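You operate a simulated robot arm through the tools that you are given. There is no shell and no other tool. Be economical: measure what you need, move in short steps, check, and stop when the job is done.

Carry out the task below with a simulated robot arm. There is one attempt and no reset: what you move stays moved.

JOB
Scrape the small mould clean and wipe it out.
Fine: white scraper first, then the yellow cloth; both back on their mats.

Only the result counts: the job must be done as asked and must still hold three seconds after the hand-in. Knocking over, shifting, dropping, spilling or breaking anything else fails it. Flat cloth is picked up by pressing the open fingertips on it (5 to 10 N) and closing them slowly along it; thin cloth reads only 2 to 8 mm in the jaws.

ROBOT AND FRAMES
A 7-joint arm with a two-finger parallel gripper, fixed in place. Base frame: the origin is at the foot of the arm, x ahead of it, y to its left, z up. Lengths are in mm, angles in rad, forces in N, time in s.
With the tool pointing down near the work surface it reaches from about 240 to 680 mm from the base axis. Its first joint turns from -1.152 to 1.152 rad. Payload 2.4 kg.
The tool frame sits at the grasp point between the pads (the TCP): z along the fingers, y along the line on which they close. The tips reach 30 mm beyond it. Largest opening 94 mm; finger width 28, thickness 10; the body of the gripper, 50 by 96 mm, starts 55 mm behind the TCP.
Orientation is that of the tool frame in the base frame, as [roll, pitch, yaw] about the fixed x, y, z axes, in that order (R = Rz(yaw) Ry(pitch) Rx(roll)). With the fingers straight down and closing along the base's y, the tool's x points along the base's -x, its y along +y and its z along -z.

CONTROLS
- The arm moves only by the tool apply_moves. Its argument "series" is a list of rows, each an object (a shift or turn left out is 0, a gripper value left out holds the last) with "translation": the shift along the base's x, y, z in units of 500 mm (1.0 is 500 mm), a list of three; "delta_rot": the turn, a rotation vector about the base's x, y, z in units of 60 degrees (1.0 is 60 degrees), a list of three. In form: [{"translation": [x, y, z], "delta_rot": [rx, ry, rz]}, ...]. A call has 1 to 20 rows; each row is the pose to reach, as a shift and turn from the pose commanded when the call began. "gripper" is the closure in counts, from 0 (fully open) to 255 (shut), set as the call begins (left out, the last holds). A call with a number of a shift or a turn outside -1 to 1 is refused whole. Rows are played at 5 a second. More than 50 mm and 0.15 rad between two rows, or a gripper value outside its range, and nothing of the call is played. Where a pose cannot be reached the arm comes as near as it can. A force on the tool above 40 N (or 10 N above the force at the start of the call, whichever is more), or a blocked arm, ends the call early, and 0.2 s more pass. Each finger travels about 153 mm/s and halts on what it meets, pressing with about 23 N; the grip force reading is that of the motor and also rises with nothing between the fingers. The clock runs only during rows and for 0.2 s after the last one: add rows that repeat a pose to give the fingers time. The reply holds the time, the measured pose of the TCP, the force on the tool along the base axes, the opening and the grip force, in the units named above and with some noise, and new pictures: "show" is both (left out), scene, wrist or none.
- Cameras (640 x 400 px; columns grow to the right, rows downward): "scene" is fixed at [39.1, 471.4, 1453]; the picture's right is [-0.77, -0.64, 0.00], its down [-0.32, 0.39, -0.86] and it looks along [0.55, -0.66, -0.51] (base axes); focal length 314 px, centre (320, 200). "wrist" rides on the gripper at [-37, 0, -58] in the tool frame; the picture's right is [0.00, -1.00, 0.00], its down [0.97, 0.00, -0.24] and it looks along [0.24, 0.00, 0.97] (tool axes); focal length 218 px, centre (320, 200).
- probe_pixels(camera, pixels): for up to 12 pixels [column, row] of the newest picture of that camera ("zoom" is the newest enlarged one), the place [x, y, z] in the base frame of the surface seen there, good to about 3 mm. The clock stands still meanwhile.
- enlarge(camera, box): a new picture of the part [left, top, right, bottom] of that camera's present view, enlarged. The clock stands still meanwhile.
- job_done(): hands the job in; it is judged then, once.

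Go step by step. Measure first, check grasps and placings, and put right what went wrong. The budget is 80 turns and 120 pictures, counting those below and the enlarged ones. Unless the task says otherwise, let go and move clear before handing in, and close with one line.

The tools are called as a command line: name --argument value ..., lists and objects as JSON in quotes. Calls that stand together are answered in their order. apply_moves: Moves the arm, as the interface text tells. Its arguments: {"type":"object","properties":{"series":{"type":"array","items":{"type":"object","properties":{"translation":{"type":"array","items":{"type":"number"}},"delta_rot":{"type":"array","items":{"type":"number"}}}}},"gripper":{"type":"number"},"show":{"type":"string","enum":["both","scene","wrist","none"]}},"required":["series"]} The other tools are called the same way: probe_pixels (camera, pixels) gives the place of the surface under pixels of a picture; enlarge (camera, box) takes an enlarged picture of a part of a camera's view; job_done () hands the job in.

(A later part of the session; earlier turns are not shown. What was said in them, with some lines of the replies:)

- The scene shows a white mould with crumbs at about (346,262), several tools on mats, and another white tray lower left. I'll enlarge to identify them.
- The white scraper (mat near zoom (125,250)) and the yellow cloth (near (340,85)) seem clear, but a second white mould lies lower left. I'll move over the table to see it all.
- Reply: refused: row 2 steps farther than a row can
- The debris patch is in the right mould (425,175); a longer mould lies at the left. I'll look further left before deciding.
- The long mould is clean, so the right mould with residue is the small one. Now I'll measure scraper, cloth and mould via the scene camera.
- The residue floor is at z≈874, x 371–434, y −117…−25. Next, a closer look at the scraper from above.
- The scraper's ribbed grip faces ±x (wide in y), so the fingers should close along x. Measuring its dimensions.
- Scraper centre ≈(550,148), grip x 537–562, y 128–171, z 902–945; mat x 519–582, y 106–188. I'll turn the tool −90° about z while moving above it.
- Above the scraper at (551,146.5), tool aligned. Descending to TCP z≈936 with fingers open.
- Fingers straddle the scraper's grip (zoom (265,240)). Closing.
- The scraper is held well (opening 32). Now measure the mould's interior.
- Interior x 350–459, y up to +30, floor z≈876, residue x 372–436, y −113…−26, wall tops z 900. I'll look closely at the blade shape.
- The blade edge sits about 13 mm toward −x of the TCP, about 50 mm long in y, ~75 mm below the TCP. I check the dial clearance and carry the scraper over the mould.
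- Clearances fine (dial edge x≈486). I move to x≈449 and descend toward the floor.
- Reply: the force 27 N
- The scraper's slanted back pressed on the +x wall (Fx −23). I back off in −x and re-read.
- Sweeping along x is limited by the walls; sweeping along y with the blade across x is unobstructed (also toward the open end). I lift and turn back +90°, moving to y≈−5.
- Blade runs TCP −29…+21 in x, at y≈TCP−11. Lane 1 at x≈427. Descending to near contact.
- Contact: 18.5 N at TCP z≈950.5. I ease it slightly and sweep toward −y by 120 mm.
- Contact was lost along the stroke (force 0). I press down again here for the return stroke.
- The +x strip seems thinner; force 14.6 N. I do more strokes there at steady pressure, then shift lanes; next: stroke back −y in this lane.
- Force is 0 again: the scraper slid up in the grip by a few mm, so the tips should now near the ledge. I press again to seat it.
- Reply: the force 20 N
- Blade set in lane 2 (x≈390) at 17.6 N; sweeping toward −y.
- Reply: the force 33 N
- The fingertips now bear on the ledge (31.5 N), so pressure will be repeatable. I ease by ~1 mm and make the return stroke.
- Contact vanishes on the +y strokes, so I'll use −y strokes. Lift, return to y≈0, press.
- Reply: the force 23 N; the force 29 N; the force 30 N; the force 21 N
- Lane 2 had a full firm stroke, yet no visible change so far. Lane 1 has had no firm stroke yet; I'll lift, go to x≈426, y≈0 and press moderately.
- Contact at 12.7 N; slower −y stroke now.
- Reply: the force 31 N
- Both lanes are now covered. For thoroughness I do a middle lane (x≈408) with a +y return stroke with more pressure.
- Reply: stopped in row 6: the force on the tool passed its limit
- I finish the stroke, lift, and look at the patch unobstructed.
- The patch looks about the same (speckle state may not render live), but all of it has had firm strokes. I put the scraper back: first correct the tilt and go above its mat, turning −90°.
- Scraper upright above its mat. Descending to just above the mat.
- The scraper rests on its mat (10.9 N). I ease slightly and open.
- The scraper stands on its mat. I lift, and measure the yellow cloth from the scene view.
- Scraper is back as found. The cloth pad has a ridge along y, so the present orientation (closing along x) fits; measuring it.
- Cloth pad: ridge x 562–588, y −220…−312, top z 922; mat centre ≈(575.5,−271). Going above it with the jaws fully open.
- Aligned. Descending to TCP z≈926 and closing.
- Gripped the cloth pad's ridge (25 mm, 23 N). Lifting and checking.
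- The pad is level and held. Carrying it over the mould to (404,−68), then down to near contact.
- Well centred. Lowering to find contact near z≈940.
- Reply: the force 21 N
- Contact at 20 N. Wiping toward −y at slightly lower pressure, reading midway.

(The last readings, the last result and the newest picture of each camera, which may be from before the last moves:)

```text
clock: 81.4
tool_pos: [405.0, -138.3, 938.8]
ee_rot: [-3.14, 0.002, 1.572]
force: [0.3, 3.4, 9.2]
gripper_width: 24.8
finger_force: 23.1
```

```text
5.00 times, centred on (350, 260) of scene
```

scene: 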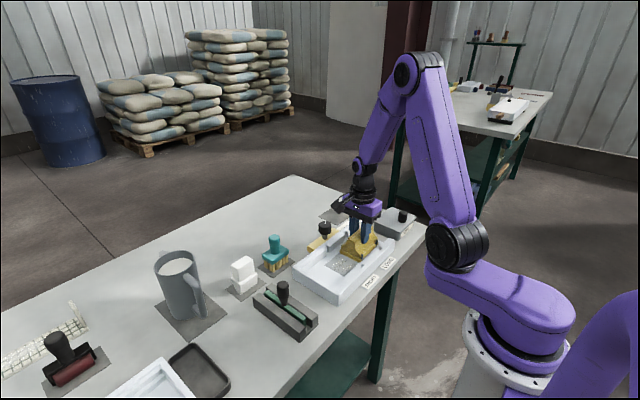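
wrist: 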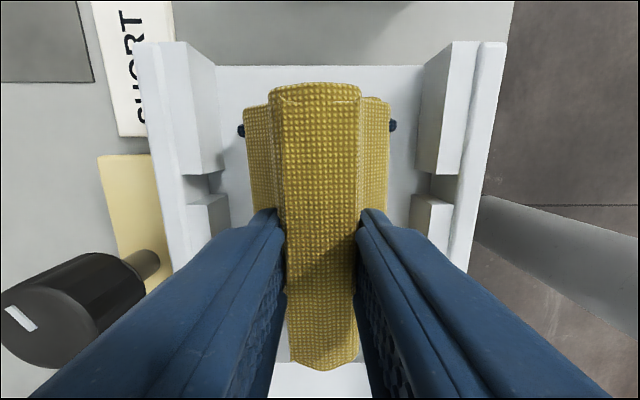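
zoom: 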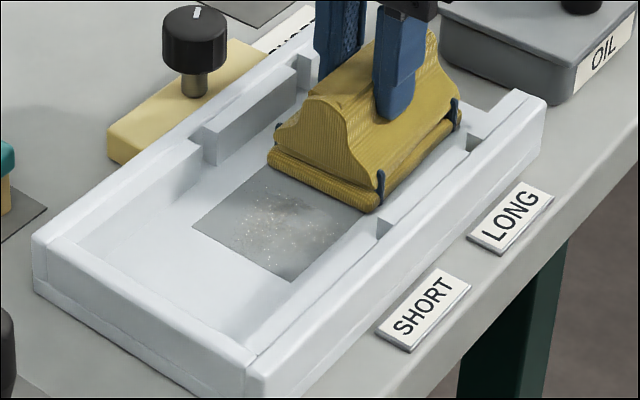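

The tan haze thinned visibly at (290,230); some specks remain. Continuing: wiping back +y, and with x shifts.

apply_moves --series '[{"translation": [-0.01, 0.02, 0]}, {"translation": [-0.02, 0.04, 0]}, {"translation": [-0.026, 0.06, -0.0005]}, {"translation": [-0.026, 0.08, -0.001]}, {"translation": [-0.026, 0.1, -0.001]}, {"translation": [-0.026, 0.12, -0.001]}]' --show "none"

apply_moves --series '[{"translation": [0, 0.02, 0]}, {"translation": [0, 0.04, 0]}, {"translation": [0, 0.06, 0]}, {"translation": [0, 0.08, 0]}, {"translation": [0, 0.1, 0]}]'

enlarge --camera "scene" --box '[300, 220, 400, 300]'

```text
clock: 82.8
tool_pos: [389.8, -78.1, 939.1]
ee_rot: [3.14, 0.001, 1.57]
force: [-0.8, -8.8, 17.9]
gripper_width: 25.5
finger_force: 22.3
```

```text
clock: 84.0
tool_pos: [390.5, -28.2, 939.2]
ee_rot: [3.141, 0.001, 1.572]
force: [-1.0, -6.3, 14.0]
gripper_width: 25.3
finger_force: 23.0
```

scene: 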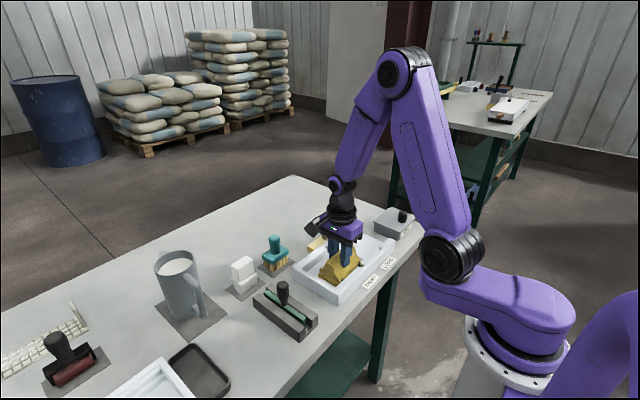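
wrist: 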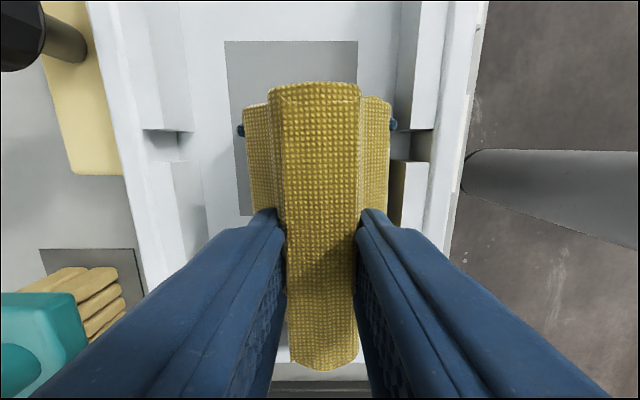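

```text
5.00 times, centred on (350, 260) of scene
```

zoom: 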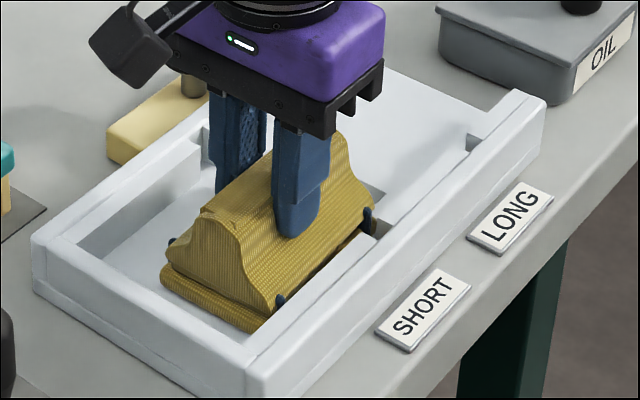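

The exposed part of the patch is clean grey now. One more pass at x≈417 toward −y.

apply_moves --series '[{"translation": [0.02, 0, 0.001]}, {"translation": [0.04, -0.005, 0]}, {"translation": [0.052, -0.02, 0]}, {"translation": [0.052, -0.04, 0]}, {"translation": [0.052, -0.06, 0]}, {"translation": [0.052, -0.08, 0]}, {"translation": [0.052, -0.1, 0]}]' --show "none"

apply_moves --series '[{"translation": [0, -0.02, 0]}, {"translation": [0, -0.04, 0]}, {"translation": [0, -0.06, 0]}, {"translation": [0, -0.08, 0]}, {"translation": [0, -0.1, 0]}, {"translation": [0, -0.12, 0]}, {"translation": [0, -0.14, 0]}]'

enlarge --camera "scene" --box '[300, 220, 400, 300]'

```text
clock: 85.6
tool_pos: [418.4, -78.3, 938.5]
ee_rot: [3.142, 0.001, 1.572]
force: [-0.3, 0.3, -0.4]
gripper_width: 25.2
finger_force: 22.7
```

```text
clock: 87.2
tool_pos: [419.0, -147.3, 938.9]
ee_rot: [-3.141, 0.001, 1.57]
force: [0.6, 5.0, 10.6]
gripper_width: 25.4
finger_force: 22.9
```

scene: 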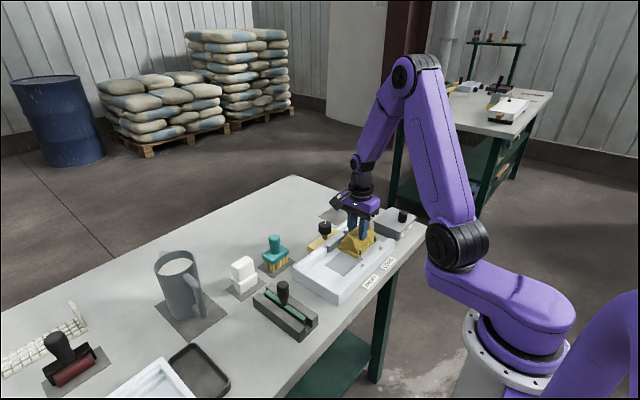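
wrist: 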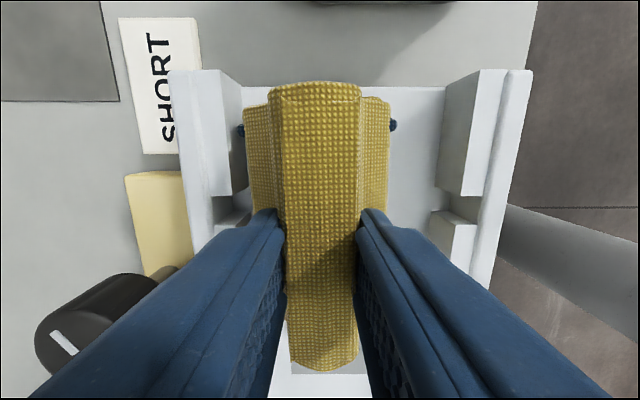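

```text
5.00 times, centred on (350, 260) of scene
```

zoom: 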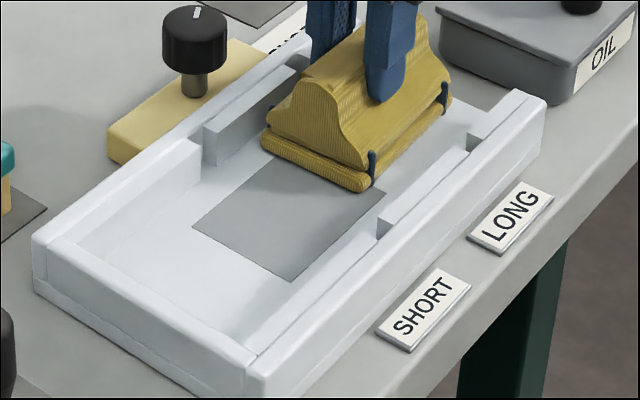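

The patch is clean grey at (290,220). One more return wipe at the centre, then I lift to verify.

apply_moves --series '[{"translation": [-0.01, 0.02, 0]}, {"translation": [-0.02, 0.04, 0]}, {"translation": [-0.026, 0.06, -0.0005]}, {"translation": [-0.026, 0.08, -0.001]}, {"translation": [-0.026, 0.1, -0.001]}, {"translation": [-0.026, 0.12, -0.001]}, {"translation": [-0.026, 0.14, -0.001]}, {"translation": [-0.026, 0.16, -0.001]}]' --show "none"

apply_moves --series '[{"translation": [0, 0.02, 0]}, {"translation": [0, 0.04, 0]}, {"translation": [0, 0.06, 0]}, {"translation": [0, 0.06, 0.04]}, {"translation": [0, 0.06, 0.13]}, {"translation": [0, 0.06, 0.19]}, {"translation": [0.05, 0.0, 0.19]}, {"translation": [0.1, -0.06, 0.19]}, {"translation": [0.15, -0.12, 0.19]}, {"translation": [0.2, -0.18, 0.19]}, {"translation": [0.25, -0.24, 0.19]}, {"translation": [0.25, -0.24, 0.19]}]'

enlarge --camera "scene" --box '[300, 220, 400, 300]'

```text
clock: 89.0
tool_pos: [403.9, -68.3, 936.8]
ee_rot: [3.14, 0.0, 1.572]
force: [0.5, -8.4, 19.2]
gripper_width: 25.2
finger_force: 22.8
```

```text
clock: 91.6
tool_pos: [530.1, -189.0, 1031.9]
ee_rot: [3.139, 0.0, 1.572]
force: [0.0, 0.0, -1.1]
gripper_width: 25.1
finger_force: 22.8
```

scene: 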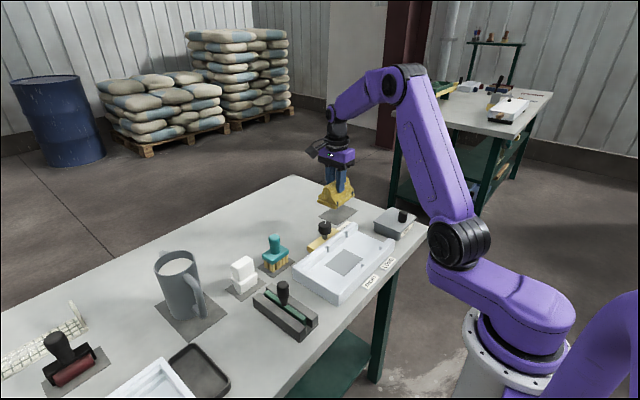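
wrist: 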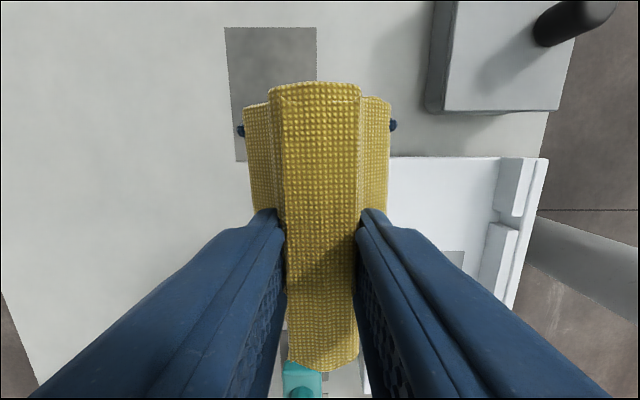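

```text
5.00 times, centred on (350, 260) of scene
```

zoom: 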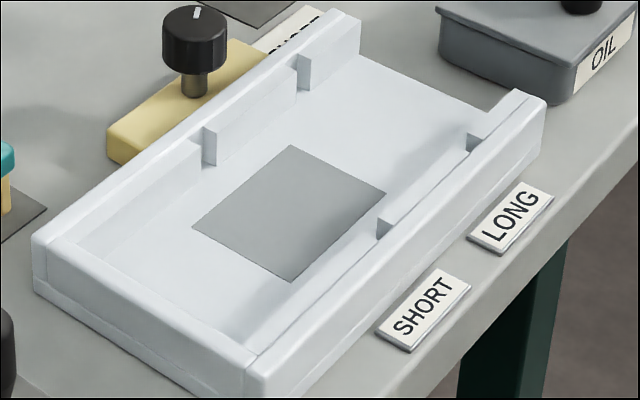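

The mould is clean. Returning the cloth pad to (575.8,−266.5) above its mat and lowering.

apply_moves --series '[{"translation": [0.04, -0.07, 0]}, {"translation": [0.091, -0.13, 0]}, {"translation": [0.091, -0.156, 0]}, {"translation": [0.091, -0.156, -0.08]}, {"translation": [0.091, -0.156, -0.15]}, {"translation": [0.091, -0.156, -0.19]}, {"translation": [0.091, -0.156, -0.206]}, {"translation": [0.091, -0.156, -0.206]}]' --show "none"

apply_moves --series '[{"translation": [0, 0, -0.002]}, {"translation": [0, 0, -0.004]}, {"translation": [0, 0, -0.004]}]'

enlarge --camera "scene" --box '[300, 150, 380, 230]'

```text
clock: 93.4
tool_pos: [574.2, -265.1, 930.5]
ee_rot: [3.14, 0.003, 1.569]
force: [-0.4, 0.5, 0.1]
gripper_width: 25.1
finger_force: 23.4
```

```text
clock: 94.2
tool_pos: [574.1, -265.6, 928.7]
ee_rot: [3.14, -0.001, 1.571]
force: [0.4, 0.0, -0.6]
gripper_width: 25.2
finger_force: 23.4
```

scene: 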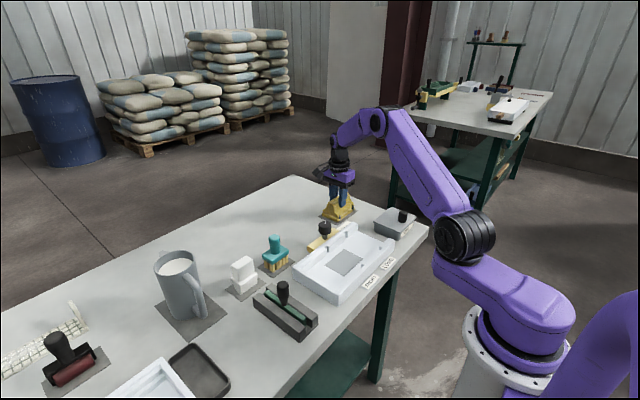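
wrist: 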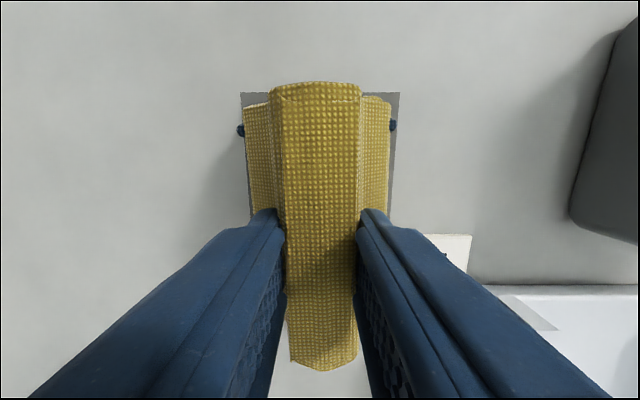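

```text
5.00 times, centred on (340, 190) of scene
```

zoom: 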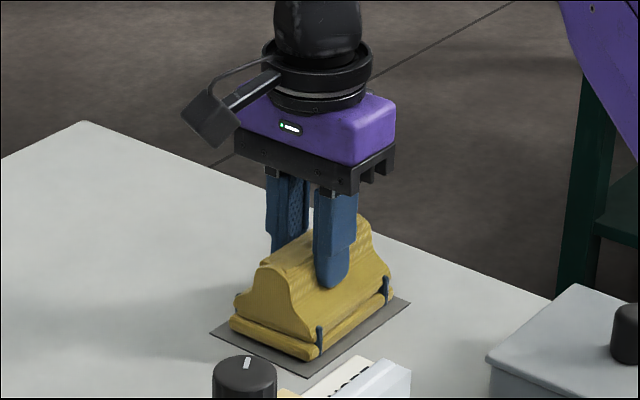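

Just above the mat; small nudge +1.5 mm x, −2 mm y, and down to contact.

apply_moves --series '[{"translation": [0.003, -0.003, 0]}, {"translation": [0.003, -0.003, -0.003]}, {"translation": [0.003, -0.003, -0.003]}]' --show "none"

apply_moves --series '[{"translation": [0, 0, -0.002]}, {"translation": [0, 0, -0.002]}]' --show "none"

```text
clock: 95.0
tool_pos: [576.2, -267.0, 926.3]
ee_rot: [3.141, -0.001, 1.571]
force: [0.0, -0.1, -1.4]
gripper_width: 25.1
finger_force: 22.8
```

```text
clock: 95.6
tool_pos: [576.1, -267.7, 925.8]
ee_rot: [3.14, -0.001, 1.572]
force: [-0.2, -0.7, 0.8]
gripper_width: 25.2
finger_force: 23.0
```

apply_moves --series '[{"translation": [0, 0, -0.002]}, {"translation": [0, 0, -0.002]}]' --show "none"

```text
clock: 96.2
tool_pos: [575.9, -267.2, 925.2]
ee_rot: [-3.141, 0.0, 1.571]
force: [-0.9, 1.1, 2.2]
gripper_width: 25.4
finger_force: 23.1
```

apply_moves --series '[{"translation": [0, 0, -0.001]}, {"translation": [0, 0, -0.001]}, {"translation": [0, 0, -0.001]}]' --show "none"

```text
clock: 97.0
tool_pos: [576.8, -267.0, 924.9]
ee_rot: [3.14, -0.001, 1.571]
force: [-2.1, 1.4, 10.7]
gripper_width: 25.1
finger_force: 23.8
```

Seated at 10.7 N. Opening and lifting clear.

apply_moves --series '[{}, {}, {}, {}, {}]' --gripper 0 --show "none"

apply_moves --series '[{"translation": [0, 0, 0.04]}, {"translation": [0, 0, 0.12]}, {"translation": [0, 0, 0.21]}, {"translation": [0, 0, 0.3]}, {"translation": [-0.06, 0.05, 0.34]}, {"translation": [-0.12, 0.1, 0.36]}, {"translation": [-0.12, 0.1, 0.36]}]'

enlarge --camera "scene" --box '[220, 180, 420, 310]'

```text
clock: 98.2
tool_pos: [575.9, -268.2, 923.8]
ee_rot: [3.141, 0.0, 1.572]
force: [0.5, -0.2, -0.5]
gripper_width: 93.8
finger_force: 0.1
```

```text
clock: 99.8
tool_pos: [515.9, -218.3, 1104.0]
ee_rot: [3.141, 0.002, 1.569]
force: [0.5, 0.3, 0.5]
gripper_width: 94.0
finger_force: 0.1
```

scene: 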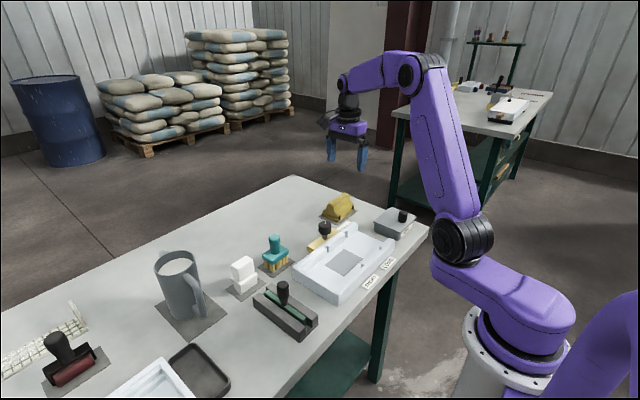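
wrist: 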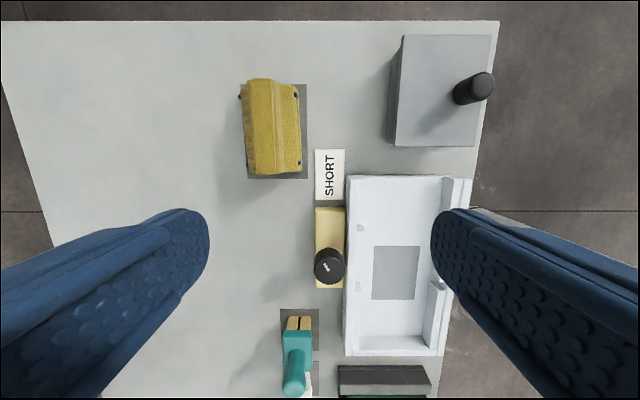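

```text
3.08 times, centred on (320, 245) of scene
```

zoom: 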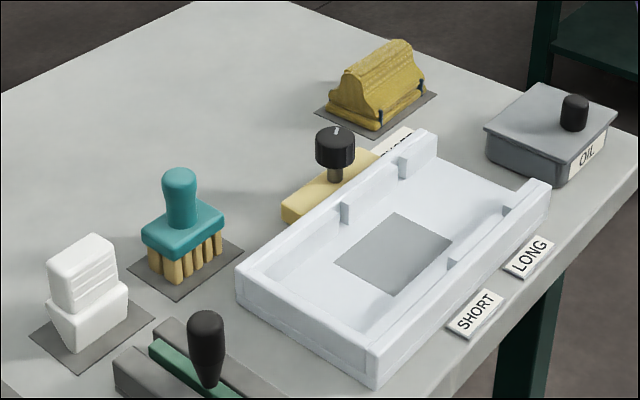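

The mould is clean and hasn't moved (same pixels as the first view). The scraper and cloth stand on their mats, and the gripper is empty and clear, so I'm handing in.

job_done

```text
The job is handed in.
```

I scraped the small mould with the white scraper, then wiped it out with the yellow cloth; both are back on their mats. The mould looks clean, but the residue only visibly came off during wiping, so I can't confirm from the pictures how much the scraping removed.
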